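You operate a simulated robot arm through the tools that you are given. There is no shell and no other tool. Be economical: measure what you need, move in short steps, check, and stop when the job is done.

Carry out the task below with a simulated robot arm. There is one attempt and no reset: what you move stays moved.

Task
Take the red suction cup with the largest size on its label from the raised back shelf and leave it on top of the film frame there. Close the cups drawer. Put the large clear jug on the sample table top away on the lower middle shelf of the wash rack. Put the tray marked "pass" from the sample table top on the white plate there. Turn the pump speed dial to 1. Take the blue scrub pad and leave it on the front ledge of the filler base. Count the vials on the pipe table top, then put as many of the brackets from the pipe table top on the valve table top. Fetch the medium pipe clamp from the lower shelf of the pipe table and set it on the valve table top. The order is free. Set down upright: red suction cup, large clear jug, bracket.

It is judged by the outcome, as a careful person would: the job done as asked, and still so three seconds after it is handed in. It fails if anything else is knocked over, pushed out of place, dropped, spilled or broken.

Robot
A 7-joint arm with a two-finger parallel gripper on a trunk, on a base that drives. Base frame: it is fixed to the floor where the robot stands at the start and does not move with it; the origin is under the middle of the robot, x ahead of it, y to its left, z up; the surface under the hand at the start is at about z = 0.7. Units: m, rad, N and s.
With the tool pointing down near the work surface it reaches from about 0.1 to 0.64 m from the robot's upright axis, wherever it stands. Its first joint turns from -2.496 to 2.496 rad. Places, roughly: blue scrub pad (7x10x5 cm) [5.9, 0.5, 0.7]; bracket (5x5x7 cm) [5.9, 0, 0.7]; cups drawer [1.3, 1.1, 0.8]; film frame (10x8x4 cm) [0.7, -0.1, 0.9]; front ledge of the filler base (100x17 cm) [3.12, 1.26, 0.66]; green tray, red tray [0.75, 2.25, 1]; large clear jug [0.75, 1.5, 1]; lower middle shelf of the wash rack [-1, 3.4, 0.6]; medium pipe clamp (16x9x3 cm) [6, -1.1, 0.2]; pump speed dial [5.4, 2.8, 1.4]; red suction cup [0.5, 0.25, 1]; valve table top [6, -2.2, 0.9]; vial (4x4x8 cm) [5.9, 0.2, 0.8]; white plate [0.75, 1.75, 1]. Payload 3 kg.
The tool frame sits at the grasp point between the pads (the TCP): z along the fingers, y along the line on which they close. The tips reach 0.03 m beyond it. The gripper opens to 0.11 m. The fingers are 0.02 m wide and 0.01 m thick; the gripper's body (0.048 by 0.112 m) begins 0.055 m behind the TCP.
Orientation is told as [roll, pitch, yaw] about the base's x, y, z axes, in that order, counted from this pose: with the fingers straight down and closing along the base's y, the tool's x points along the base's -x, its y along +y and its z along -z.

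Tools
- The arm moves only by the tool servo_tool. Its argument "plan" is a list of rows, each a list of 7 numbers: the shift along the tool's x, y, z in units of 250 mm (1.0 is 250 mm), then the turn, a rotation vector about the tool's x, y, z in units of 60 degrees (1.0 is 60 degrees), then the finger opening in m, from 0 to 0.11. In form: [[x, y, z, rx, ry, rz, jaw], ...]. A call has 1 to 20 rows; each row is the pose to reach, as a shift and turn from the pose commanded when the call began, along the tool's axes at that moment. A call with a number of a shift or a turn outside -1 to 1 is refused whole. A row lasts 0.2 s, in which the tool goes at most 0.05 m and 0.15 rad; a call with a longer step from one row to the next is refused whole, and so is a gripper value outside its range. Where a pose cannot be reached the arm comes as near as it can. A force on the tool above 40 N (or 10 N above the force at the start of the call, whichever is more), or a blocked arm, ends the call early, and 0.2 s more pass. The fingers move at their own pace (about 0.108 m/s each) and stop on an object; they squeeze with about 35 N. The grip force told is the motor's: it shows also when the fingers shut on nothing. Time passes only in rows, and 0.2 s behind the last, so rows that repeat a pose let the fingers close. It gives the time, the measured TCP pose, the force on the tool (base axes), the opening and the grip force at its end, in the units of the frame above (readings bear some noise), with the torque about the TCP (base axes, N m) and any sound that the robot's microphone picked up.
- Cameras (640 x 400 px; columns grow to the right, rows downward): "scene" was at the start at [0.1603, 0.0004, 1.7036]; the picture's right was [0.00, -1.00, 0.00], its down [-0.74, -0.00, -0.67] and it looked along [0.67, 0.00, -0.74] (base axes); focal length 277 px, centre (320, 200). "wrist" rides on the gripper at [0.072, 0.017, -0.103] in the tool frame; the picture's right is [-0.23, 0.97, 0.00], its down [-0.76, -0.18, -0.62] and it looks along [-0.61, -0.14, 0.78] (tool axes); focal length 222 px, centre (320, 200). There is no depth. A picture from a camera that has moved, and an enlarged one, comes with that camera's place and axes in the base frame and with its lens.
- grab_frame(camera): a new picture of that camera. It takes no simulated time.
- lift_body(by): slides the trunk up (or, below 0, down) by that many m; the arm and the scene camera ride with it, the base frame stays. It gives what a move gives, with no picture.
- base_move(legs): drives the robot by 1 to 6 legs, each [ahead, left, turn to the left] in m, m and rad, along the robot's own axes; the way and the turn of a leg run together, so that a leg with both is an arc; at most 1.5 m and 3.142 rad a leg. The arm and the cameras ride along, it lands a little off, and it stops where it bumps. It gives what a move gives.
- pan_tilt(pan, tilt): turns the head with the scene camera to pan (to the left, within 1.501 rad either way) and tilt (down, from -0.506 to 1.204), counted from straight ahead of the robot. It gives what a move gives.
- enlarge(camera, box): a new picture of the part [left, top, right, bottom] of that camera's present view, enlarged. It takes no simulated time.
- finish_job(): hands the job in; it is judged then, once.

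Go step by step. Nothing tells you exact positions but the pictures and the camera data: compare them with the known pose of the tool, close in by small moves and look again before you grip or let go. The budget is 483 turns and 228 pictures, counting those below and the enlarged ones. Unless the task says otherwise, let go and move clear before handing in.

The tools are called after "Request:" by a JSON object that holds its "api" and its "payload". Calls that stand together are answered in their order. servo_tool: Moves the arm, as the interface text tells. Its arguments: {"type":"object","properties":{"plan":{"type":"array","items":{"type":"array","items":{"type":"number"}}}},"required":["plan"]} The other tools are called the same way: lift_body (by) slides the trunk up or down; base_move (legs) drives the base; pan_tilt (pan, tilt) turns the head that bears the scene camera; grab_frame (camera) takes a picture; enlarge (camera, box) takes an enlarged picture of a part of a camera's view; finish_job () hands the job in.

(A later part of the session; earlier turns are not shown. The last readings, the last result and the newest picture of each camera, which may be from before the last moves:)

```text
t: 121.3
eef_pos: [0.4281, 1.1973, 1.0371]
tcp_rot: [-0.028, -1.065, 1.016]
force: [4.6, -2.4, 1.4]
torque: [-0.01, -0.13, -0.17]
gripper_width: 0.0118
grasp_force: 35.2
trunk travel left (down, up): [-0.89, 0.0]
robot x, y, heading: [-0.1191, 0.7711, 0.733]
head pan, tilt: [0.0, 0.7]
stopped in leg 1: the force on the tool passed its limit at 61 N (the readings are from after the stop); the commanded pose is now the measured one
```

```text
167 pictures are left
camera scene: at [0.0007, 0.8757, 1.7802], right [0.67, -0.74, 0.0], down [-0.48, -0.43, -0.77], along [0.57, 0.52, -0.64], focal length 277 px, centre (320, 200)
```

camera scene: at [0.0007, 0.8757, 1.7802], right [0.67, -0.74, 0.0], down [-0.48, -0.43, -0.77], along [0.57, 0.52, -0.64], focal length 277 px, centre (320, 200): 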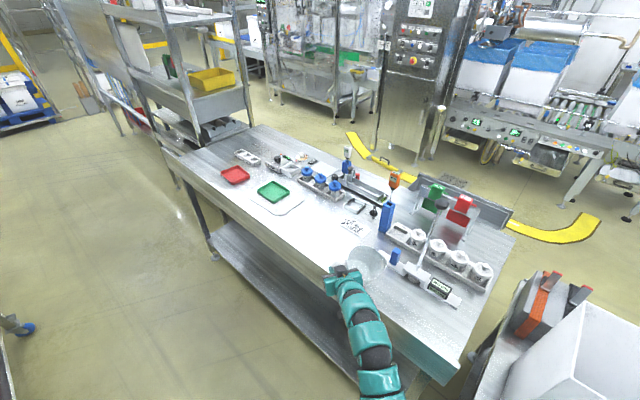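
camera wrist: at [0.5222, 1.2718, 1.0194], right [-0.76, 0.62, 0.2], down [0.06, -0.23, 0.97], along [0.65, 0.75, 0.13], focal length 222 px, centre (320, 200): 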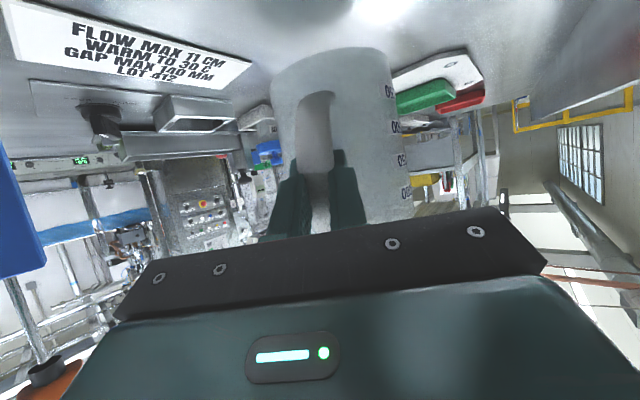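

The jug bumped something, probably a raised lip at the table's front edge. I'll look closely.

Request:
{"api": "enlarge", "payload": {"camera": "scene", "box": [280, 220, 440, 320]}}

Request:
{"api": "grab_frame", "payload": {"camera": "wrist"}}

```text
4.00 times, centred on (360, 270) of scene
camera zoom: at [0.0007, 0.8757, 1.7802], right [0.67, -0.74, 0.0], down [-0.48, -0.43, -0.77], along [0.57, 0.52, -0.64], focal length 1108 px, centre (160, -80)
```

zoom: 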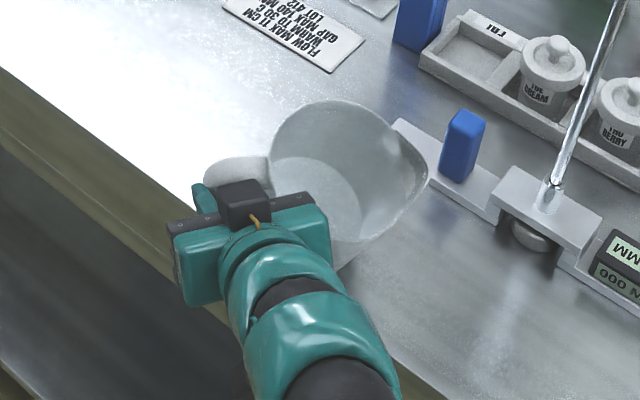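

```text
165 pictures are left
camera wrist: at [0.3441, 1.104, 1.0248], right [-0.76, 0.63, 0.19], down [0.04, -0.24, 0.97], along [0.65, 0.74, 0.15], focal length 222 px, centre (320, 200)
```

wrist: 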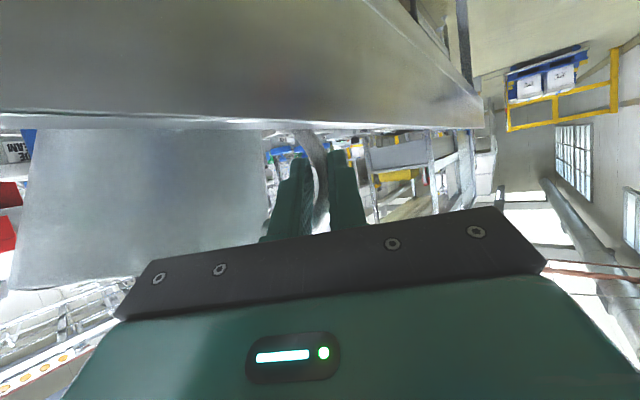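

The table has a raised front lip (top about z 0.99), which the jug's base caught, turning the jug in the grip. I'll ease forward off the lip and then raise it.

Request:
{"api": "servo_tool", "payload": {"plan": [[-0.024, 0, 0.042, 0, 0, 0, 0], [-0.094, 0, 0.003, 0, 0, 0, 0], [-0.164, 0, -0.036, 0, 0, 0, 0], [-0.234, 0, -0.074, 0, 0, 0, 0], [-0.304, 0, -0.113, 0, 0, 0, 0], [-0.304, 0, -0.113, 0, 0, 0, 0]]}}

Request:
{"api": "enlarge", "payload": {"camera": "scene", "box": [280, 220, 440, 320]}}

Request:
{"api": "grab_frame", "payload": {"camera": "wrist"}}

```text
t: 122.7
eef_pos: [0.4339, 1.2146, 1.1154]
tcp_rot: [-0.024, -1.061, 1.016]
force: [0.0, 1.2, -1.5]
torque: [0.03, 0.1, 0.0]
gripper_width: 0.0119
grasp_force: 34.5
trunk travel left (down, up): [-0.89, 0.0]
robot x, y, heading: [-0.1169, 0.7684, 0.732]
head pan, tilt: [0.0, 0.7]
```

```text
4.00 times, centred on (360, 270) of scene
camera zoom: at [0.0032, 0.8808, 1.7798], right [0.67, -0.74, 0.0], down [-0.48, -0.43, -0.76], along [0.57, 0.51, -0.64], focal length 1108 px, centre (160, -80)
```

zoom: 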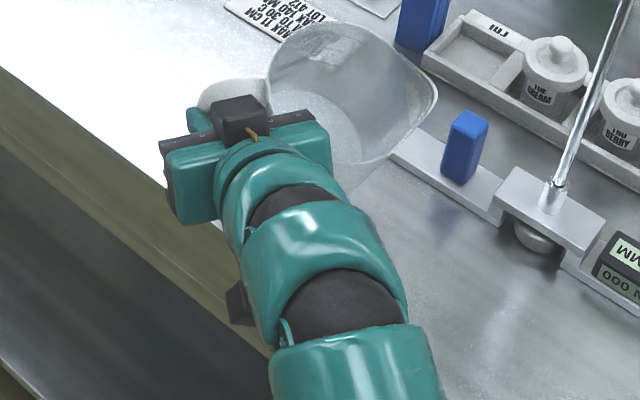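

```text
163 pictures are left
camera wrist: at [0.3504, 1.1194, 1.1033], right [-0.76, 0.63, 0.19], down [0.05, -0.23, 0.97], along [0.65, 0.74, 0.15], focal length 222 px, centre (320, 200)
```

wrist: 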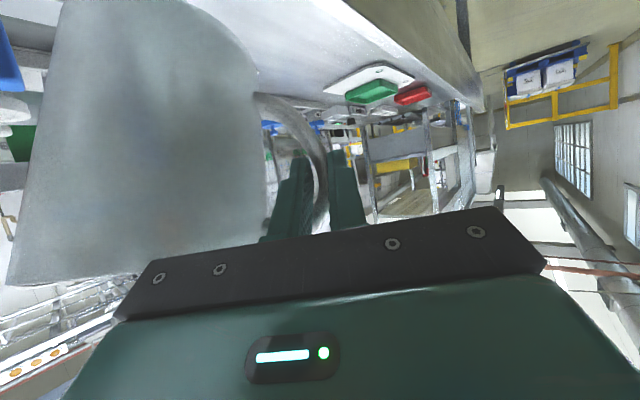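

The jug has swung to the right side of the gripper but is upright and still held. I'll raise it a bit more and then back off slowly.

Request:
{"api": "servo_tool", "payload": {"plan": [[-0.07, 0, -0.039, 0, 0, 0, 0], [-0.12, 0, -0.066, 0, 0, 0, 0], [-0.12, 0, -0.066, 0, 0, 0, 0]]}}

Request:
{"api": "grab_frame", "payload": {"camera": "scene"}}

```text
t: 123.5
eef_pos: [0.4338, 1.2147, 1.1496]
tcp_rot: [-0.026, -1.056, 1.016]
force: [0.2, 0.1, -1.3]
torque: [0.01, 0.1, 0.0]
gripper_width: 0.0116
grasp_force: 34.9
trunk travel left (down, up): [-0.89, 0.0]
robot x, y, heading: [-0.1204, 0.7714, 0.733]
head pan, tilt: [0.0, 0.7]
```

```text
162 pictures are left
camera scene: at [0.0032, 0.8809, 1.7798], right [0.67, -0.74, 0.0], down [-0.48, -0.43, -0.76], along [0.57, 0.51, -0.64], focal length 277 px, centre (320, 200)
```

scene: 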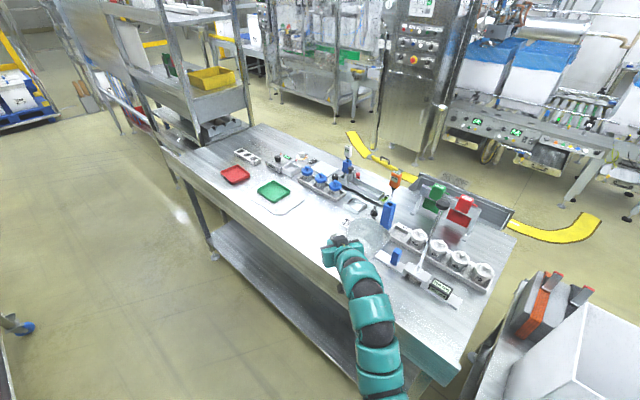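

Now at z = 1.15, well above the lip. Backing off slowly.

Request:
{"api": "base_move", "payload": {"legs": [[-0.12, 0, 0], [-0.12, 0, 0]]}}

Request:
{"api": "grab_frame", "payload": {"camera": "scene"}}

```text
t: 125.6
eef_pos: [0.2547, 1.0553, 1.1515]
tcp_rot: [-0.026, -1.063, 1.017]
force: [-0.5, 0.7, -0.7]
torque: [0.03, 0.07, -0.02]
gripper_width: 0.012
grasp_force: 34.5
trunk travel left (down, up): [-0.89, 0.0]
robot x, y, heading: [-0.2984, 0.6104, 0.739]
head pan, tilt: [0.0, 0.7]
```

```text
161 pictures are left
camera scene: at [-0.1748, 0.72, 1.7799], right [0.67, -0.74, 0.0], down [-0.48, -0.43, -0.77], along [0.57, 0.52, -0.64], focal length 277 px, centre (320, 200)
```

scene: 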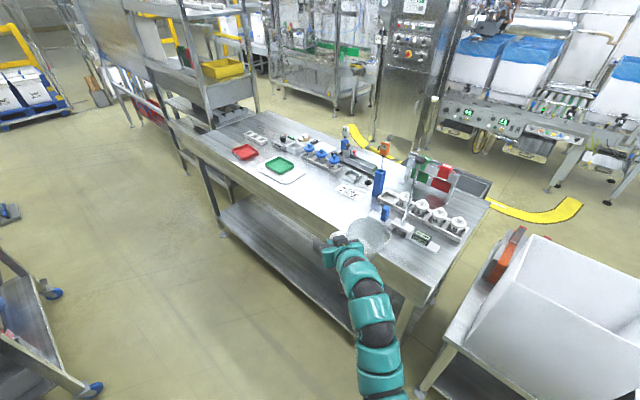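

Clear of the table. I'll turn to face along the aisle and drive up to the rack.

Request:
{"api": "base_move", "payload": {"legs": [[0, 0, 0.832], [0, -0.22, 0], [1.4, 0, 0], [1.42, 0, 0]]}}

Request:
{"api": "pan_tilt", "payload": {"pan": 0.9, "tilt": 0.7}}

Request:
{"api": "grab_frame", "payload": {"camera": "scene"}}

```text
t: 142.6
eef_pos: [0.0626, 4.095, 1.1503]
tcp_rot: [-0.026, -1.06, 1.804]
force: [0.0, 0.4, -1.3]
torque: [-0.08, 0.08, 0.02]
gripper_width: 0.012
grasp_force: 34.8
trunk travel left (down, up): [-0.89, 0.0]
robot x, y, heading: [-0.0112, 3.3892, 1.525]
head pan, tilt: [0.0, 0.7]
```

```text
t: 143.8
eef_pos: [0.0625, 4.0941, 1.1499]
tcp_rot: [-0.026, -1.061, 1.806]
force: [-0.7, 0.8, -0.4]
torque: [-0.07, 0.11, 0.02]
gripper_width: 0.0118
grasp_force: 34.9
trunk travel left (down, up): [-0.89, 0.0]
robot x, y, heading: [-0.0127, 3.3848, 1.525]
head pan, tilt: [0.901, 0.7]
```

```text
160 pictures are left
camera scene: at [-0.0711, 3.5237, 1.7798], right [0.66, 0.75, 0.0], down [0.49, -0.42, -0.76], along [-0.58, 0.5, -0.64], focal length 277 px, centre (320, 200)
```

scene: 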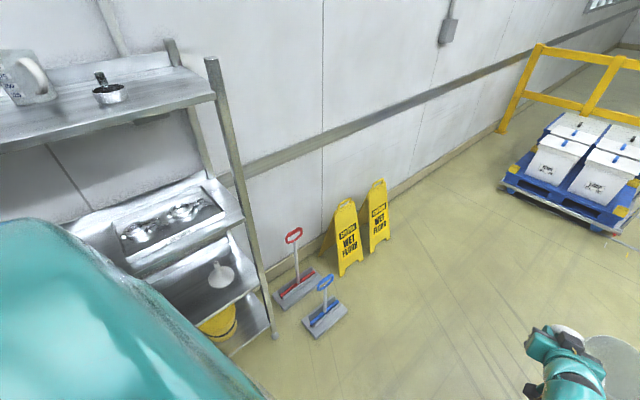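

I'll shift away from the rack, then turn to face it.

Request:
{"api": "base_move", "payload": {"legs": [[-0.06, -0.16, 0], [0, 0, 1.616]]}}

Request:
{"api": "pan_tilt", "payload": {"pan": 0, "tilt": 0.8}}

Request:
{"api": "grab_frame", "payload": {"camera": "scene"}}

Request:
{"api": "grab_frame", "payload": {"camera": "wrist"}}

```text
t: 149.1
eef_pos: [-0.5692, 3.3599, 1.149]
tcp_rot: [-0.027, -1.061, -2.855]
force: [-0.4, -0.3, -1.7]
torque: [-0.13, -0.05, 0.0]
gripper_width: 0.0118
grasp_force: 35.0
trunk travel left (down, up): [-0.89, 0.0]
robot x, y, heading: [0.1451, 3.3219, -3.134]
head pan, tilt: [0.901, 0.7]
```

```text
t: 150.3
eef_pos: [-0.5693, 3.3585, 1.1494]
tcp_rot: [-0.025, -1.06, -2.855]
force: [-0.2, 0.4, -0.9]
torque: [-0.08, -0.04, 0.05]
gripper_width: 0.0116
grasp_force: 34.3
trunk travel left (down, up): [-0.89, 0.0]
robot x, y, heading: [0.1423, 3.3203, -3.133]
head pan, tilt: [0.0, 0.799]
```

```text
159 pictures are left
camera scene: at [-0.0184, 3.3209, 1.7716], right [-0.01, 1.0, 0.0], down [0.72, 0.01, -0.7], along [-0.7, -0.01, -0.72], focal length 277 px, centre (320, 200)
```

scene: 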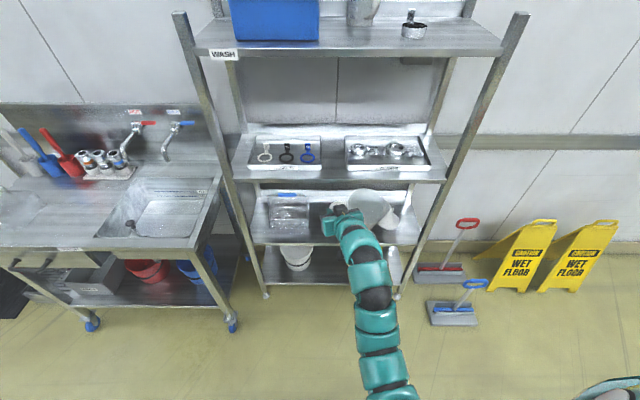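

```text
158 pictures are left
camera wrist: at [-0.4436, 3.3773, 1.1382], right [0.15, -0.97, 0.19], down [0.12, 0.2, 0.97], along [-0.98, -0.12, 0.15], focal length 222 px, centre (320, 200)
```

wrist: 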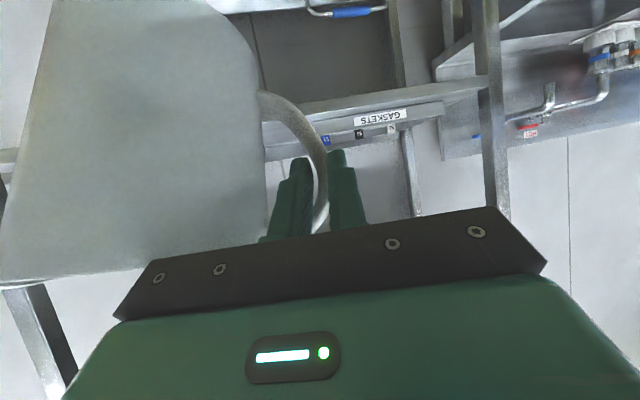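

I'm facing the rack, with free shelf space between the clear box (y < 3.25) and the funnel (y > 3.66). I'll lower the trunk so the jug is at the shelf opening's height.

Request:
{"api": "lift_body", "payload": {"by": -0.4}}

Request:
{"api": "base_move", "payload": {"legs": [[0.15, -0.03, 0]]}}

Request:
{"api": "grab_frame", "payload": {"camera": "scene"}}

Request:
{"api": "grab_frame", "payload": {"camera": "wrist"}}

```text
t: 154.2
eef_pos: [-0.569, 3.3589, 0.7492]
tcp_rot: [-0.024, -1.06, -2.856]
force: [-0.2, 1.3, -1.6]
torque: [-0.1, -0.01, 0.0]
gripper_width: 0.0118
grasp_force: 35.5
trunk travel left (down, up): [-0.49, 0.4]
robot x, y, heading: [0.1438, 3.3242, -3.129]
head pan, tilt: [0.0, 0.799]
```

```text
t: 155.5
eef_pos: [-0.7147, 3.3879, 0.7495]
tcp_rot: [-0.025, -1.057, -2.855]
force: [-0.1, 0.2, -1.5]
torque: [-0.1, -0.03, -0.04]
gripper_width: 0.012
grasp_force: 35.0
trunk travel left (down, up): [-0.49, 0.4]
robot x, y, heading: [-0.0055, 3.3486, -3.136]
head pan, tilt: [0.0, 0.799]
```

```text
157 pictures are left
camera scene: at [-0.1645, 3.3501, 1.3715], right [-0.01, 1.0, 0.0], down [0.72, 0.01, -0.7], along [-0.7, -0.01, -0.72], focal length 277 px, centre (320, 200)
```

scene: 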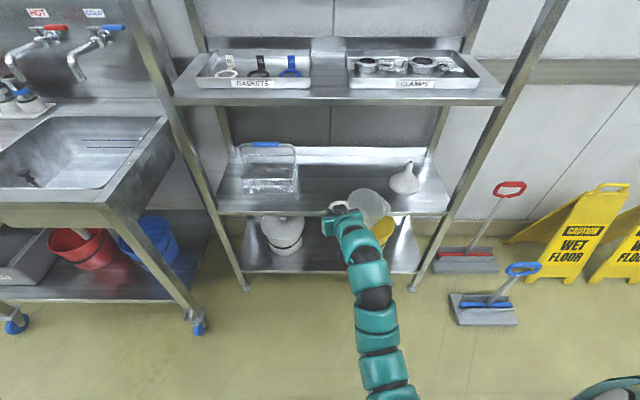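

```text
156 pictures are left
camera wrist: at [-0.5894, 3.4066, 0.7379], right [0.15, -0.97, 0.19], down [0.12, 0.2, 0.97], along [-0.98, -0.12, 0.15], focal length 222 px, centre (320, 200)
```

wrist: 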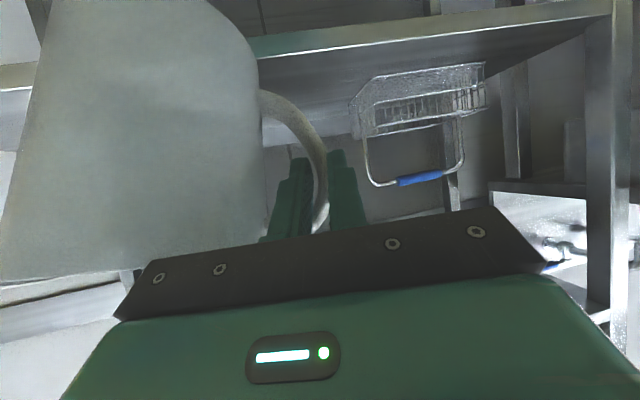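

The jug's bottom is about 7 cm above the shelf and centred in the free space. Driving forward into the opening.

Request:
{"api": "base_move", "payload": {"legs": [[0.23, 0, 0]]}}

Request:
{"api": "grab_frame", "payload": {"camera": "scene"}}

Request:
{"api": "grab_frame", "payload": {"camera": "wrist"}}

```text
t: 157.3
eef_pos: [-0.9457, 3.3896, 0.7484]
tcp_rot: [-0.022, -1.058, -2.859]
force: [0.9, 0.8, -1.0]
torque: [-0.06, 0.01, 0.01]
gripper_width: 0.0118
grasp_force: 35.0
trunk travel left (down, up): [-0.49, 0.4]
robot x, y, heading: [-0.239, 3.3498, -3.137]
head pan, tilt: [0.0, 0.799]
```

```text
155 pictures are left
camera scene: at [-0.3975, 3.3492, 1.3715], right [0.0, 1.0, 0.0], down [0.72, 0.0, -0.7], along [-0.7, 0.0, -0.72], focal length 277 px, centre (320, 200)
```

scene: 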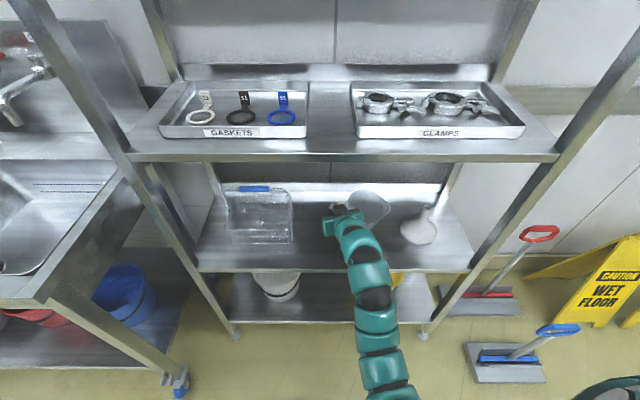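

```text
154 pictures are left
camera wrist: at [-0.8223, 3.407, 0.7378], right [0.14, -0.97, 0.19], down [0.12, 0.2, 0.97], along [-0.98, -0.12, 0.15], focal length 222 px, centre (320, 200)
```

wrist: 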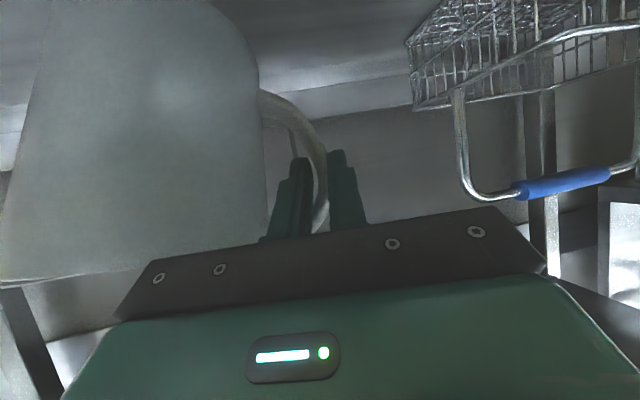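

Well positioned. I'll lower by the trunk, then finish with fine steps of the arm.

Request:
{"api": "lift_body", "payload": {"by": -0.055}}

Request:
{"api": "servo_tool", "payload": {"plan": [[0.014, 0, 0.008, 0, 0, 0, 0], [0.021, 0, 0.012, 0, 0, 0, 0]]}}

Request:
{"api": "grab_frame", "payload": {"camera": "wrist"}}

```text
t: 158.2
eef_pos: [-0.9469, 3.3892, 0.693]
tcp_rot: [-0.025, -1.054, -2.859]
force: [0.7, -1.3, 2.4]
torque: [0.08, 0.05, -0.04]
gripper_width: 0.0135
grasp_force: 34.9
trunk travel left (down, up): [-0.435, 0.455]
robot x, y, heading: [-0.2377, 3.3509, -3.137]
head pan, tilt: [0.0, 0.799]
```

```text
t: 158.8
eef_pos: [-0.9463, 3.3893, 0.6898]
tcp_rot: [-0.029, -1.061, -2.857]
force: [1.6, -0.7, 5.4]
torque: [0.32, 0.21, -0.13]
gripper_width: 0.0133
grasp_force: 35.0
trunk travel left (down, up): [-0.435, 0.455]
robot x, y, heading: [-0.2335, 3.3508, -3.136]
head pan, tilt: [0.0, 0.799]
```

```text
153 pictures are left
camera wrist: at [-0.8219, 3.4068, 0.6775], right [0.14, -0.97, 0.19], down [0.12, 0.2, 0.97], along [-0.98, -0.12, 0.15], focal length 222 px, centre (320, 200)
```

wrist: 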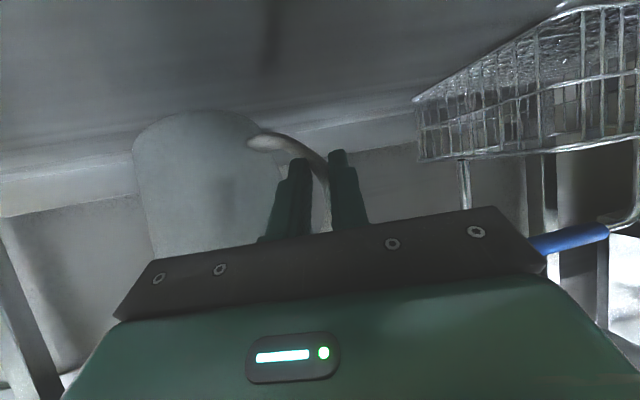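

The jug touched down earlier than expected and shifted in the grip. I'll check with the scene camera.

Request:
{"api": "enlarge", "payload": {"camera": "scene", "box": [200, 130, 460, 290]}}

```text
2.46 times, centred on (330, 210) of scene
camera zoom: at [-0.3962, 3.349, 1.3167], right [0.0, 1.0, 0.0], down [0.72, 0.0, -0.7], along [-0.7, 0.0, -0.72], focal length 682 px, centre (295, 175)
```

zoom: 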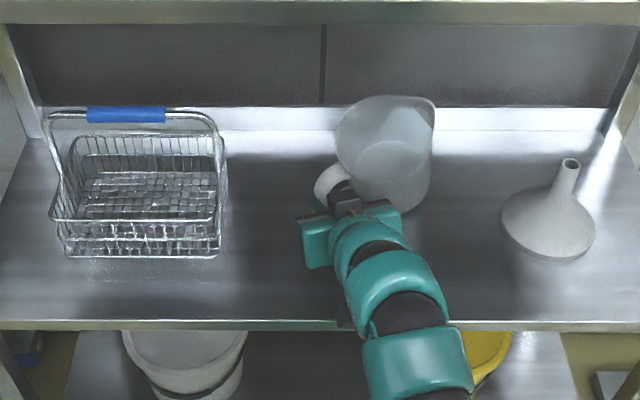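

The jug looks to be standing on the shelf. I'll open the fingers slightly and look.

Request:
{"api": "servo_tool", "payload": {"plan": [[0, 0, 0, 0, 0, 0, 0.018], [0, 0, 0, 0, 0, 0, 0.025], [0, 0, 0, 0, 0, 0, 0.03]]}}

Request:
{"api": "enlarge", "payload": {"camera": "scene", "box": [260, 130, 420, 240]}}

Request:
{"api": "grab_frame", "payload": {"camera": "wrist"}}

```text
t: 159.6
eef_pos: [-0.9467, 3.3877, 0.6891]
tcp_rot: [-0.025, -1.057, -2.858]
force: [-0.2, 0.5, 0.9]
torque: [-0.01, 0.03, 0.01]
gripper_width: 0.0301
grasp_force: 0.1
trunk travel left (down, up): [-0.435, 0.455]
robot x, y, heading: [-0.2369, 3.3508, -3.139]
head pan, tilt: [0.0, 0.799]
```

```text
3.64 times, centred on (340, 185) of scene
camera zoom: at [-0.397, 3.3492, 1.3166], right [0.0, 1.0, 0.0], down [0.72, 0.0, -0.7], along [-0.7, 0.0, -0.72], focal length 1008 px, centre (247, 254)
```

zoom: 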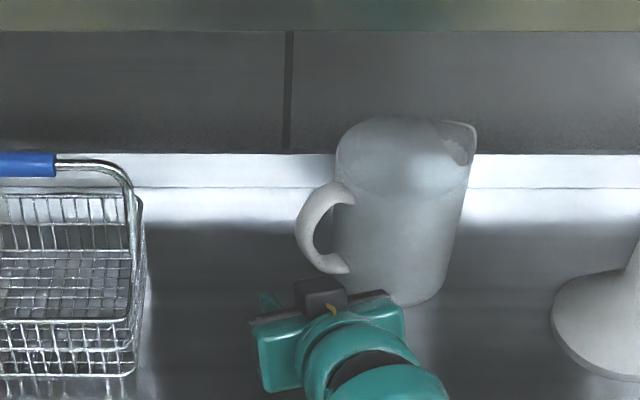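

```text
150 pictures are left
camera wrist: at [-0.8223, 3.4069, 0.677], right [0.14, -0.97, 0.19], down [0.12, 0.2, 0.97], along [-0.98, -0.12, 0.15], focal length 222 px, centre (320, 200)
```

wrist: 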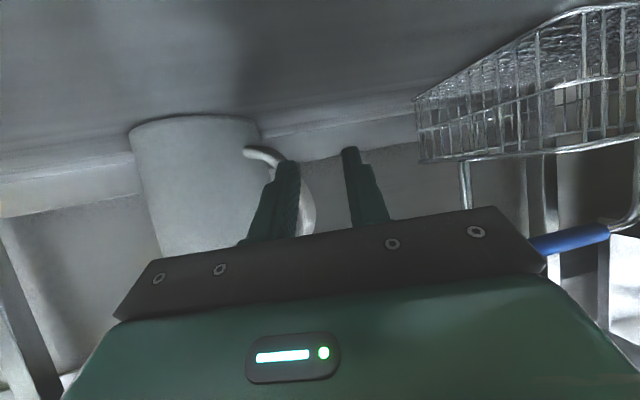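

The jug rocked upright onto its base and is free. I'll withdraw the fingers horizontally along their own direction.

Request:
{"api": "servo_tool", "payload": {"plan": [[0.02, 0, -0.035, 0, 0, 0, 0.03], [0.04, 0, -0.07, 0, 0, 0, 0.03], [0.08, 0, -0.14, 0, 0, 0, 0.03], [0.12, 0, -0.208, 0, 0, 0, 0.03], [0.16, 0, -0.277, 0, 0, 0, 0.03]]}}

Request:
{"api": "grab_frame", "payload": {"camera": "wrist"}}

Request:
{"api": "enlarge", "payload": {"camera": "scene", "box": [200, 130, 460, 290]}}

```text
t: 160.8
eef_pos: [-0.8706, 3.411, 0.6909]
tcp_rot: [-0.024, -1.059, -2.859]
force: [-0.4, -1.2, 0.1]
torque: [0.03, 0.02, -0.01]
gripper_width: 0.0301
grasp_force: 0.1
trunk travel left (down, up): [-0.435, 0.455]
robot x, y, heading: [-0.2379, 3.3495, -3.142]
head pan, tilt: [0.0, 0.799]
```

```text
149 pictures are left
camera wrist: at [-0.7461, 3.4291, 0.6786], right [0.14, -0.97, 0.19], down [0.12, 0.2, 0.97], along [-0.98, -0.12, 0.15], focal length 222 px, centre (320, 200)
```

wrist: 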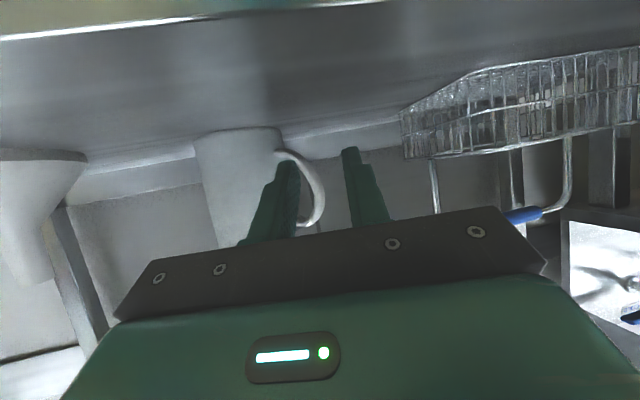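

```text
2.46 times, centred on (330, 210) of scene
camera zoom: at [-0.3969, 3.3492, 1.3166], right [0.0, 1.0, 0.0], down [0.72, 0.0, -0.7], along [-0.7, 0.0, -0.72], focal length 682 px, centre (295, 175)
```

zoom: 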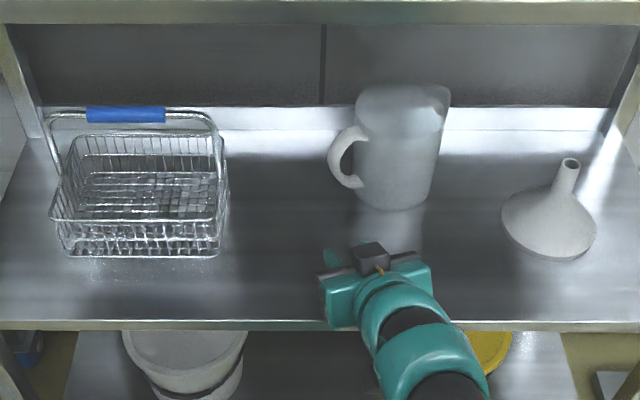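

The jug stands upright on the lower middle shelf. I'll back out, raise the trunk and look for a route to the far side.

Request:
{"api": "base_move", "payload": {"legs": [[-0.38, 0, 0]]}}

Request:
{"api": "lift_body", "payload": {"by": 0.3}}

Request:
{"api": "base_move", "payload": {"legs": [[0, 0, -1.57]]}}

Request:
{"api": "pan_tilt", "payload": {"pan": -0.5, "tilt": 0.3}}

Request:
{"api": "grab_frame", "payload": {"camera": "scene"}}

```text
t: 163.2
eef_pos: [-0.4978, 3.4155, 0.6892]
tcp_rot: [-0.026, -1.058, -2.864]
force: [0.1, -0.6, 0.4]
torque: [0.01, 0.02, -0.02]
gripper_width: 0.0302
grasp_force: 0.1
trunk travel left (down, up): [-0.435, 0.455]
robot x, y, heading: [0.1363, 3.352, 3.14]
head pan, tilt: [0.0, 0.799]
```

```text
t: 166.2
eef_pos: [-0.4965, 3.416, 0.9903]
tcp_rot: [-0.025, -1.058, -2.865]
force: [0.1, -0.1, -0.9]
torque: [-0.01, 0.02, 0.0]
gripper_width: 0.03
grasp_force: 0.2
trunk travel left (down, up): [-0.735, 0.155]
robot x, y, heading: [0.1321, 3.3522, 3.137]
head pan, tilt: [0.0, 0.799]
```

```text
t: 170.4
eef_pos: [0.21, 3.9824, 0.9902]
tcp_rot: [-0.024, -1.057, 1.835]
force: [-0.1, 0.7, 0.2]
torque: [0.01, -0.02, -0.02]
gripper_width: 0.03
grasp_force: 0.1
trunk travel left (down, up): [-0.735, 0.155]
robot x, y, heading: [0.1347, 3.3536, 1.552]
head pan, tilt: [0.0, 0.799]
```

```text
t: 171.4
eef_pos: [0.2088, 3.9822, 0.9891]
tcp_rot: [-0.023, -1.057, 1.835]
force: [-0.5, -0.3, -0.3]
torque: [0.0, 0.02, 0.02]
gripper_width: 0.0301
grasp_force: 0.0
trunk travel left (down, up): [-0.735, 0.155]
robot x, y, heading: [0.1348, 3.3489, 1.55]
head pan, tilt: [-0.499, 0.3]
```

```text
147 pictures are left
camera scene: at [0.1843, 3.5117, 1.6608], right [0.87, -0.49, 0.0], down [-0.15, -0.26, -0.95], along [0.47, 0.83, -0.3], focal length 277 px, centre (320, 200)
```

scene: 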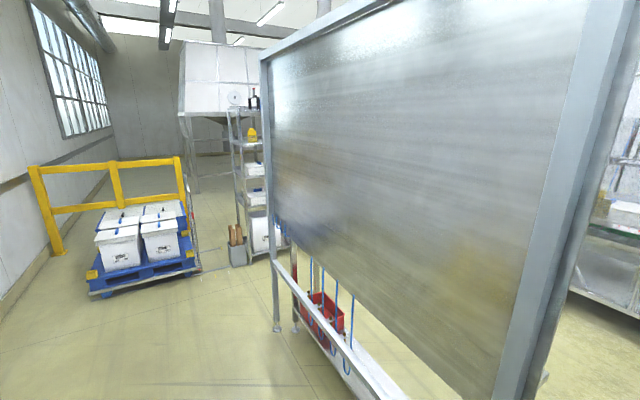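

There's a gap past the panel, around y ≈ 5.3–6.3. I'll drive along the aisle and look to the right.

Request:
{"api": "base_move", "payload": {"legs": [[1.3, 0.02, 0], [0.9, 0, 0]]}}

Request:
{"api": "pan_tilt", "payload": {"pan": -1.4, "tilt": 0.45}}

Request:
{"api": "grab_frame", "payload": {"camera": "scene"}}

```text
t: 182.2
eef_pos: [0.1514, 6.173, 0.9909]
tcp_rot: [-0.024, -1.057, 1.862]
force: [-0.1, 0.3, -1.1]
torque: [-0.02, 0.02, -0.01]
gripper_width: 0.0296
grasp_force: 0.1
trunk travel left (down, up): [-0.735, 0.155]
robot x, y, heading: [0.0932, 5.5391, 1.585]
head pan, tilt: [-0.499, 0.3]
```

```text
t: 183.4
eef_pos: [0.1503, 6.1731, 0.99]
tcp_rot: [-0.024, -1.057, 1.863]
force: [-0.5, -0.7, -0.3]
torque: [0.0, 0.01, -0.05]
gripper_width: 0.03
grasp_force: 0.1
trunk travel left (down, up): [-0.735, 0.155]
robot x, y, heading: [0.0948, 5.5415, 1.586]
head pan, tilt: [-1.4, 0.45]
```

```text
146 pictures are left
camera scene: at [0.1855, 5.636, 1.647], right [0.18, -0.98, 0.0], down [-0.43, -0.08, -0.9], along [0.89, 0.16, -0.44], focal length 277 px, centre (320, 200)
```

scene: 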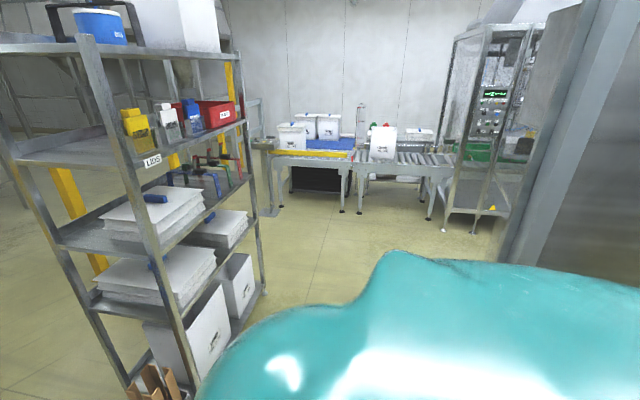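

The passage east is open at y ≈ 5.8. I'll turn right and go through.

Request:
{"api": "base_move", "payload": {"legs": [[0.25, 0, 0], [0, 0, -1.586], [1.3, 0, 0]]}}

Request:
{"api": "pan_tilt", "payload": {"pan": -0.8, "tilt": 0.45}}

Request:
{"api": "grab_frame", "payload": {"camera": "scene"}}

```text
t: 195.4
eef_pos: [2.0462, 5.6933, 0.9902]
tcp_rot: [-0.026, -1.059, 0.27]
force: [0.1, -0.6, 0.0]
torque: [-0.01, -0.02, 0.0]
gripper_width: 0.0299
grasp_force: 0.1
trunk travel left (down, up): [-0.735, 0.155]
robot x, y, heading: [1.4149, 5.7661, -0.009]
head pan, tilt: [-1.4, 0.45]
```

```text
t: 196.4
eef_pos: [2.0474, 5.6929, 0.9894]
tcp_rot: [-0.026, -1.059, 0.268]
force: [1.0, 0.5, 0.1]
torque: [0.01, -0.03, 0.01]
gripper_width: 0.0302
grasp_force: 0.3
trunk travel left (down, up): [-0.735, 0.155]
robot x, y, heading: [1.4145, 5.7631, -0.012]
head pan, tilt: [-0.799, 0.45]
```

```text
145 pictures are left
camera scene: at [1.5585, 5.6966, 1.647], right [-0.72, -0.69, 0.0], down [-0.3, 0.32, -0.9], along [0.62, -0.65, -0.44], focal length 277 px, centre (320, 200)
```

scene: 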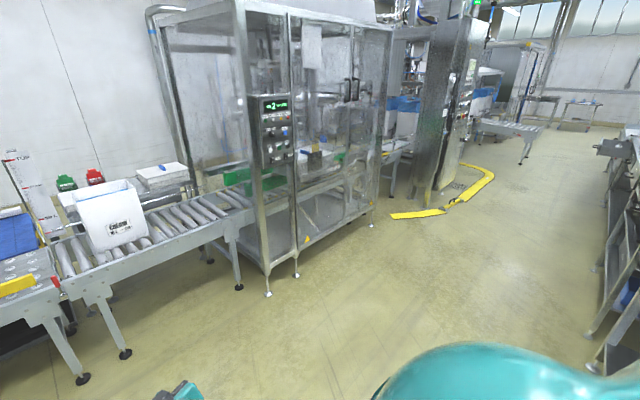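

The production aisle runs south along x ≈ 1.3–2.5. I'll drive down it to the drawer on the sample table's far side.

Request:
{"api": "base_move", "payload": {"legs": [[0.53, 0, 0], [0, 0, -1.56], [1.5, 0, 0], [1.3, 0, 0]]}}

Request:
{"api": "pan_tilt", "payload": {"pan": -0.4, "tilt": 0.5}}

Request:
{"api": "grab_frame", "payload": {"camera": "scene"}}

```text
t: 216.3
eef_pos: [2.0743, 2.3467, 0.9899]
tcp_rot: [-0.024, -1.058, -1.21]
force: [0.1, -0.1, -0.4]
torque: [0.0, -0.01, 0.02]
gripper_width: 0.0298
grasp_force: 0.1
trunk travel left (down, up): [-0.735, 0.155]
robot x, y, heading: [2.0895, 2.9825, -1.492]
head pan, tilt: [-0.799, 0.45]
```

```text
t: 217.2
eef_pos: [2.0748, 2.3469, 0.9899]
tcp_rot: [-0.026, -1.06, -1.212]
force: [0.9, -0.3, -0.2]
torque: [0.02, 0.0, 0.01]
gripper_width: 0.0297
grasp_force: 0.0
trunk travel left (down, up): [-0.735, 0.155]
robot x, y, heading: [2.0854, 2.9825, -1.494]
head pan, tilt: [-0.4, 0.499]
```

```text
144 pictures are left
camera scene: at [2.0673, 2.8174, 1.6425], right [-0.95, 0.32, 0.0], down [0.15, 0.45, -0.88], along [-0.28, -0.83, -0.48], focal length 277 px, centre (320, 200)
```

scene: 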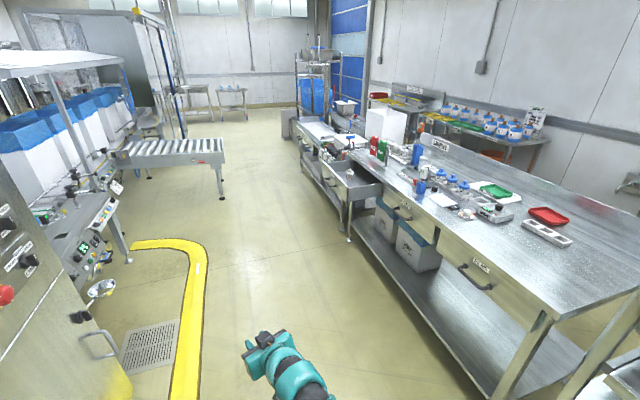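

I see the drawers on the table's far side, one of them open. I'll enlarge to read the labels.

Request:
{"api": "enlarge", "payload": {"camera": "scene", "box": [310, 140, 510, 290]}}

```text
2.67 times, centred on (410, 215) of scene
camera zoom: at [2.0673, 2.8174, 1.6425], right [-0.95, 0.32, 0.0], down [0.15, 0.45, -0.88], along [-0.28, -0.83, -0.48], focal length 739 px, centre (80, 160)
```

zoom: 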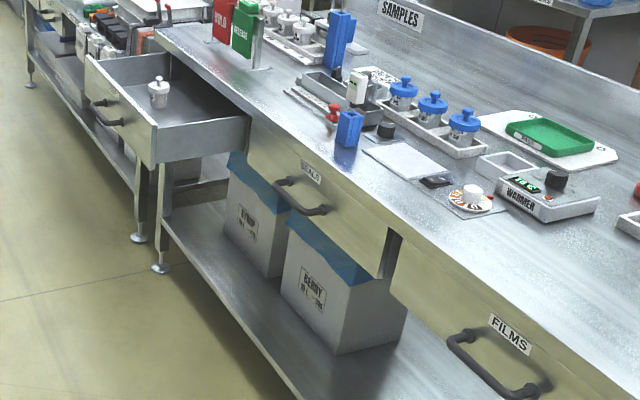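

The open drawer (front face x ≈ 1.39, y 0.90–1.38, z 0.76–0.87) holds a small cup, so I'll close it gently. First I position in front of it.

Request:
{"api": "base_move", "payload": {"legs": [[1.0, -0.03, 0], [0.86, 0, 0], [0, 0, -1.64]]}}

Request:
{"api": "pan_tilt", "payload": {"pan": 0, "tilt": 0.7}}

Request:
{"api": "grab_frame", "payload": {"camera": "scene"}}

Request:
{"api": "grab_frame", "payload": {"camera": "wrist"}}

```text
t: 230.5
eef_pos: [1.5556, 1.1758, 0.9902]
tcp_rot: [-0.024, -1.06, -2.849]
force: [-0.2, 0.3, 0.0]
torque: [0.01, 0.02, 0.0]
gripper_width: 0.0302
grasp_force: 0.1
trunk travel left (down, up): [-0.735, 0.155]
robot x, y, heading: [2.1899, 1.1185, -3.128]
head pan, tilt: [-0.4, 0.499]
```

```text
t: 231.4
eef_pos: [1.5549, 1.176, 0.9904]
tcp_rot: [-0.024, -1.06, -2.848]
force: [-0.5, 0.0, -0.4]
torque: [0.03, -0.05, -0.04]
gripper_width: 0.0302
grasp_force: 0.0
trunk travel left (down, up): [-0.735, 0.155]
robot x, y, heading: [2.1902, 1.1229, -3.127]
head pan, tilt: [0.0, 0.7]
```

```text
142 pictures are left
camera scene: at [2.0261, 1.1191, 1.6249], right [-0.01, 1.0, 0.0], down [0.64, 0.01, -0.77], along [-0.77, -0.01, -0.64], focal length 277 px, centre (320, 200)
```

scene: 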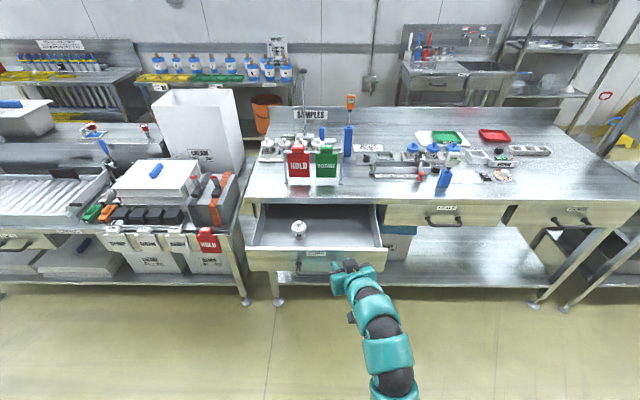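

```text
141 pictures are left
camera wrist: at [1.6803, 1.1954, 0.9784], right [0.15, -0.97, 0.19], down [0.12, 0.21, 0.97], along [-0.98, -0.13, 0.15], focal length 222 px, centre (320, 200)
```

wrist: 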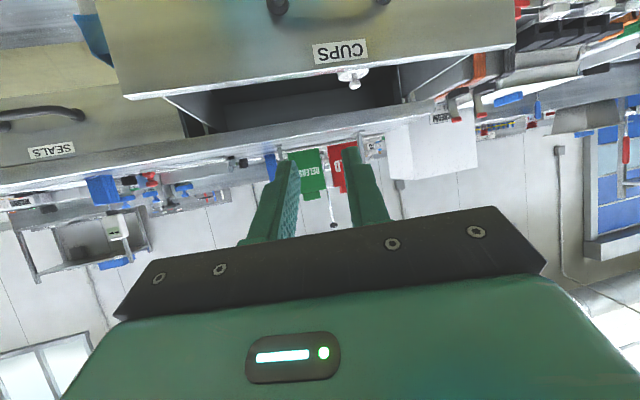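

It's confirmed as the CUPS drawer. I'll close the fingers, lower to the panel above its handle and line up.

Request:
{"api": "base_move", "payload": {"legs": [[0, 0.075, 0]]}}

Request:
{"api": "lift_body", "payload": {"by": -0.135}}

Request:
{"api": "servo_tool", "payload": {"plan": [[0, 0, 0, 0, 0, 0, 0.0], [0, 0, 0, 0, 0, 0, 0.0]]}}

Request:
{"api": "base_move", "payload": {"legs": [[0.1, 0, 0]]}}

Request:
{"api": "grab_frame", "payload": {"camera": "wrist"}}

Request:
{"api": "enlarge", "payload": {"camera": "scene", "box": [220, 180, 420, 310]}}

```text
t: 232.4
eef_pos: [1.5569, 1.0994, 0.99]
tcp_rot: [-0.029, -1.058, -2.847]
force: [0.1, 0.2, 0.8]
torque: [0.01, -0.01, 0.0]
gripper_width: 0.0299
grasp_force: 0.0
trunk travel left (down, up): [-0.735, 0.155]
robot x, y, heading: [2.1925, 1.0464, -3.129]
head pan, tilt: [0.0, 0.7]
```

```text
t: 234.0
eef_pos: [1.5565, 1.1004, 0.8557]
tcp_rot: [-0.024, -1.057, -2.847]
force: [1.0, -0.3, -0.7]
torque: [0.03, 0.0, 0.03]
gripper_width: 0.0301
grasp_force: 0.0
trunk travel left (down, up): [-0.6, 0.29]
robot x, y, heading: [2.1911, 1.0471, -3.128]
head pan, tilt: [0.0, 0.7]
```

```text
t: 234.6
eef_pos: [1.5564, 1.1011, 0.8553]
tcp_rot: [-0.025, -1.058, -2.846]
force: [0.7, 0.2, 0.3]
torque: [0.0, -0.02, 0.02]
gripper_width: 0.0002
grasp_force: 34.3
trunk travel left (down, up): [-0.6, 0.29]
robot x, y, heading: [2.1933, 1.0464, -3.129]
head pan, tilt: [0.0, 0.7]
```

```text
t: 235.8
eef_pos: [1.4561, 1.0989, 0.8543]
tcp_rot: [-0.024, -1.057, -2.846]
force: [-1.1, -0.1, 0.0]
torque: [-0.02, -0.01, 0.01]
gripper_width: 0.0
grasp_force: 35.1
trunk travel left (down, up): [-0.6, 0.29]
robot x, y, heading: [2.0916, 1.0416, -3.123]
head pan, tilt: [0.0, 0.7]
```

```text
140 pictures are left
camera wrist: at [1.581, 1.1179, 0.8429], right [0.16, -0.97, 0.19], down [0.12, 0.21, 0.97], along [-0.98, -0.13, 0.15], focal length 222 px, centre (320, 200)
```

wrist: 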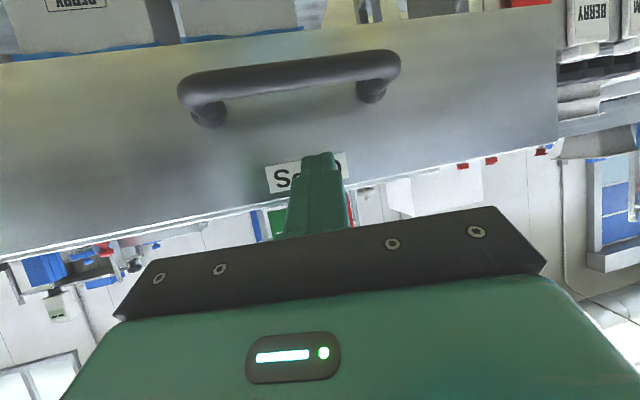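

```text
3.08 times, centred on (320, 245) of scene
camera zoom: at [1.9264, 1.0423, 1.4896], right [-0.02, 1.0, 0.0], down [0.64, 0.01, -0.76], along [-0.76, -0.01, -0.64], focal length 853 px, centre (320, 62)
```

zoom: 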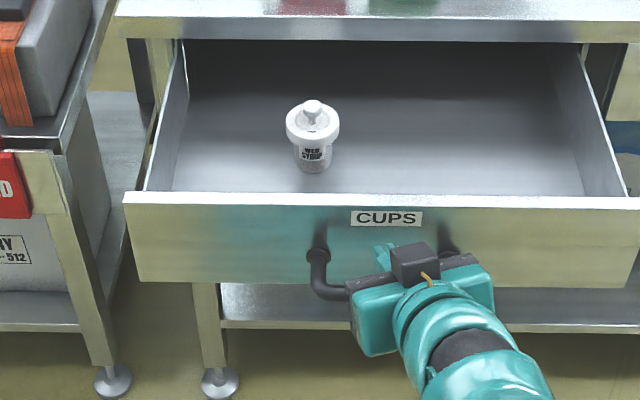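

The fingertips are aimed just above the handle. I'll push slowly in the -x direction.

Request:
{"api": "servo_tool", "payload": {"plan": [[-0.038, -0.023, 0.067, 0, 0, 0, 0], [-0.075, -0.047, 0.133, 0, 0, 0, 0], [-0.113, -0.07, 0.2, 0, 0, 0, 0], [-0.132, -0.081, 0.234, 0, 0, 0, 0], [-0.15, -0.093, 0.267, 0, 0, 0, 0], [-0.17, -0.105, 0.3, 0, 0, 0, 0], [-0.188, -0.116, 0.334, 0, 0, 0, 0], [-0.207, -0.128, 0.367, 0, 0, 0, 0], [-0.226, -0.14, 0.4, 0, 0, 0, 0], [-0.245, -0.151, 0.434, 0, 0, 0, 0], [-0.264, -0.163, 0.467, 0, 0, 0, 0]]}}

Request:
{"api": "grab_frame", "payload": {"camera": "scene"}}

```text
t: 238.2
eef_pos: [1.3153, 1.099, 0.8557]
tcp_rot: [-0.026, -1.059, -2.845]
force: [-0.4, 0.0, -0.2]
torque: [0.03, 0.0, -0.03]
gripper_width: 0.0001
grasp_force: 35.1
trunk travel left (down, up): [-0.6, 0.29]
robot x, y, heading: [2.0907, 1.0462, -3.127]
head pan, tilt: [0.0, 0.7]
```

```text
138 pictures are left
camera scene: at [1.9274, 1.0422, 1.4898], right [-0.02, 1.0, 0.0], down [0.64, 0.01, -0.76], along [-0.76, -0.01, -0.64], focal length 277 px, centre (320, 200)
```

scene: 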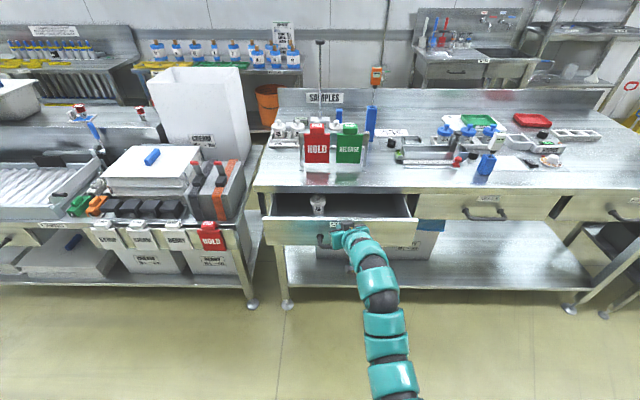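

The drawer is moving smoothly. Continuing to push.

Request:
{"api": "servo_tool", "payload": {"plan": [[-0.019, -0.012, 0.033, 0, 0, 0, 0], [-0.038, -0.023, 0.067, 0, 0, 0, 0], [-0.057, -0.035, 0.1, 0, 0, 0, 0], [-0.075, -0.047, 0.133, 0, 0, 0, 0], [-0.094, -0.058, 0.167, 0, 0, 0, 0], [-0.113, -0.07, 0.2, 0, 0, 0, 0], [-0.132, -0.081, 0.234, 0, 0, 0, 0], [-0.15, -0.093, 0.267, 0, 0, 0, 0], [-0.17, -0.105, 0.3, 0, 0, 0, 0], [-0.188, -0.116, 0.334, 0, 0, 0, 0], [-0.207, -0.128, 0.367, 0, 0, 0, 0]]}}

Request:
{"api": "enlarge", "payload": {"camera": "scene", "box": [220, 170, 520, 270]}}

```text
t: 240.6
eef_pos: [1.2051, 1.1045, 0.8565]
tcp_rot: [-0.023, -1.06, -2.846]
force: [0.7, 0.0, -0.4]
torque: [0.01, 0.02, -0.02]
gripper_width: 0.0
grasp_force: 35.0
trunk travel left (down, up): [-0.6, 0.29]
robot x, y, heading: [2.089, 1.0442, -3.127]
head pan, tilt: [0.0, 0.7]
```

```text
2.13 times, centred on (370, 220) of scene
camera zoom: at [1.9275, 1.0423, 1.4898], right [-0.02, 1.0, 0.0], down [0.64, 0.01, -0.76], along [-0.76, -0.01, -0.64], focal length 591 px, centre (213, 157)
```

zoom: 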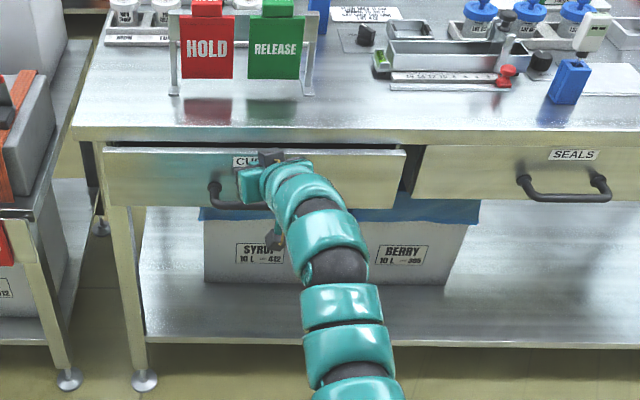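

Almost closed. I'll push until it is firmly shut.

Request:
{"api": "servo_tool", "payload": {"plan": [[-0.019, -0.012, 0.033, 0, 0, 0, 0], [-0.038, -0.023, 0.067, 0, 0, 0, 0], [-0.048, -0.029, 0.083, 0, 0, 0, 0], [-0.057, -0.035, 0.1, 0, 0, 0, 0], [-0.066, -0.041, 0.117, 0, 0, 0, 0], [-0.075, -0.047, 0.133, 0, 0, 0, 0]]}}

Request:
{"api": "enlarge", "payload": {"camera": "scene", "box": [220, 170, 520, 270]}}

```text
t: 241.8
eef_pos: [1.176, 1.1036, 0.857]
tcp_rot: [-0.019, -1.053, -2.851]
force: [32.2, 3.7, 11.0]
torque: [-0.01, 0.19, -0.18]
gripper_width: 0.0
grasp_force: 35.1
trunk travel left (down, up): [-0.6, 0.29]
robot x, y, heading: [2.0922, 1.0426, -3.127]
head pan, tilt: [0.0, 0.7]
stopped in row 6: the force on the tool passed its limit at 46 N (the readings are from after the stop); the commanded pose is now the measured one
```

```text
2.13 times, centred on (370, 220) of scene
camera zoom: at [1.9343, 1.043, 1.4908], right [-0.02, 1.0, 0.0], down [0.64, 0.01, -0.77], along [-0.77, -0.01, -0.64], focal length 591 px, centre (213, 157)
```

zoom: 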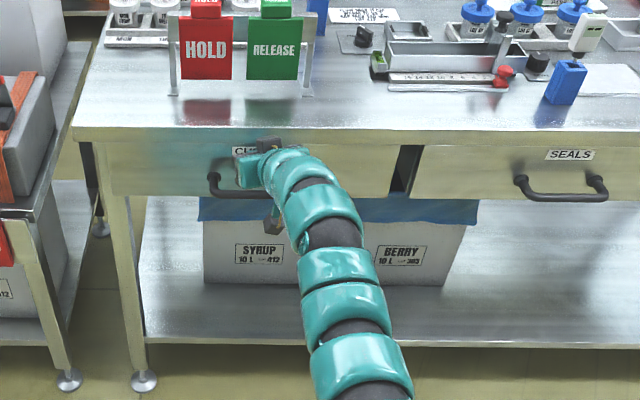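

The drawer is shut against its stop. I'll retract the arm and verify.

Request:
{"api": "servo_tool", "payload": {"plan": [[0.075, 0.047, -0.133, 0, 0, 0, 0], [0.15, 0.093, -0.267, 0, 0, 0, 0], [0.226, 0.14, -0.4, 0, 0, 0, 0], [0.302, 0.186, -0.534, 0, 0, 0, 0], [0.377, 0.233, -0.667, 0, 0, 0, 0], [0.377, 0.233, -0.667, 0, 0, 0, 0.03]]}}

Request:
{"api": "pan_tilt", "payload": {"pan": 0.0, "tilt": 0.75}}

Request:
{"api": "enlarge", "payload": {"camera": "scene", "box": [200, 130, 500, 290]}}

```text
t: 243.2
eef_pos: [1.3732, 1.0972, 0.8569]
tcp_rot: [-0.018, -1.049, -2.85]
force: [-0.2, -0.2, -0.2]
torque: [0.02, 0.02, 0.0]
gripper_width: 0.0299
grasp_force: 0.1
trunk travel left (down, up): [-0.6, 0.29]
robot x, y, heading: [2.0941, 1.0435, -3.127]
head pan, tilt: [0.0, 0.7]
```

```text
t: 243.9
eef_pos: [1.3723, 1.0971, 0.8559]
tcp_rot: [-0.02, -1.049, -2.851]
force: [-0.2, 0.0, 0.2]
torque: [-0.01, 0.0, 0.02]
gripper_width: 0.0301
grasp_force: 0.0
trunk travel left (down, up): [-0.6, 0.29]
robot x, y, heading: [2.091, 1.0451, -3.127]
head pan, tilt: [0.0, 0.75]
```

```text
2.13 times, centred on (350, 210) of scene
camera zoom: at [1.9303, 1.0425, 1.4856], right [-0.02, 1.0, 0.0], down [0.68, 0.01, -0.73], along [-0.73, -0.01, -0.68], focal length 591 px, centre (256, 179)
```

zoom: 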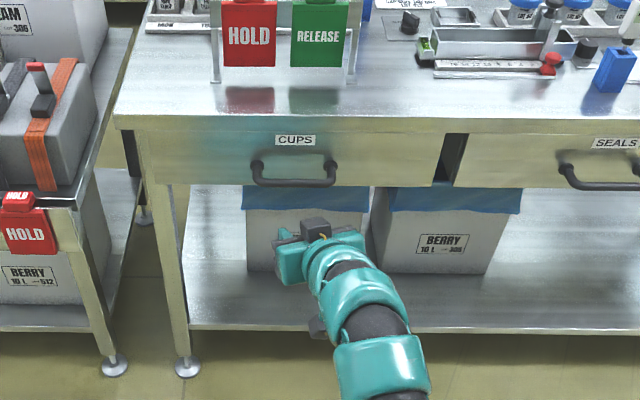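

The cups drawer is closed flush. Now I'll head to the far area (x ≈ 5–6); first I turn south and look.

Request:
{"api": "lift_body", "payload": {"by": 0.29}}

Request:
{"api": "base_move", "payload": {"legs": [[-0.05, 0, 0], [0, 0, 1.556]]}}

Request:
{"api": "pan_tilt", "payload": {"pan": 0.3, "tilt": 0.35}}

Request:
{"api": "grab_frame", "payload": {"camera": "scene"}}

```text
t: 246.8
eef_pos: [1.3743, 1.0976, 1.1444]
tcp_rot: [-0.018, -1.049, -2.85]
force: [-0.3, -0.2, 0.0]
torque: [0.0, 0.01, -0.02]
gripper_width: 0.03
grasp_force: 0.1
trunk travel left (down, up): [-0.89, 0.0]
robot x, y, heading: [2.0942, 1.0432, -3.124]
head pan, tilt: [0.0, 0.75]
```

```text
t: 251.5
eef_pos: [2.0868, 0.327, 1.1457]
tcp_rot: [-0.02, -1.05, -1.286]
force: [1.6, 0.7, -0.7]
torque: [0.02, -0.02, -0.03]
gripper_width: 0.0297
grasp_force: 0.1
trunk travel left (down, up): [-0.89, 0.0]
robot x, y, heading: [2.142, 1.0453, -1.565]
head pan, tilt: [0.0, 0.75]
```

```text
t: 252.4
eef_pos: [2.0871, 0.3268, 1.1466]
tcp_rot: [-0.018, -1.047, -1.286]
force: [0.1, 0.0, 1.0]
torque: [-0.02, 0.02, 0.0]
gripper_width: 0.0301
grasp_force: 0.0
trunk travel left (down, up): [-0.89, 0.0]
robot x, y, heading: [2.1437, 1.0445, -1.565]
head pan, tilt: [0.3, 0.351]
```

```text
134 pictures are left
camera scene: at [2.1742, 0.877, 1.8111], right [-0.95, -0.3, 0.0], down [-0.1, 0.33, -0.94], along [0.29, -0.89, -0.34], focal length 277 px, centre (320, 200)
```

scene: 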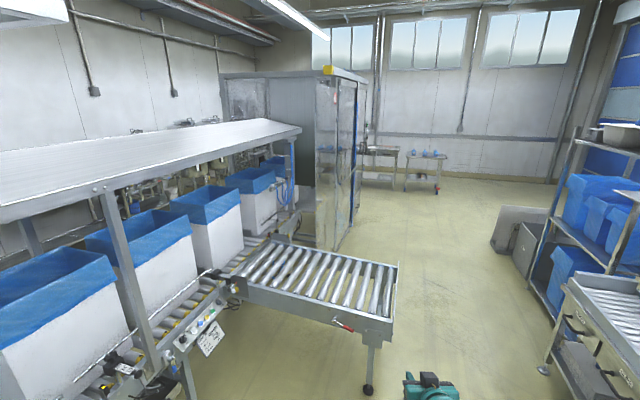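

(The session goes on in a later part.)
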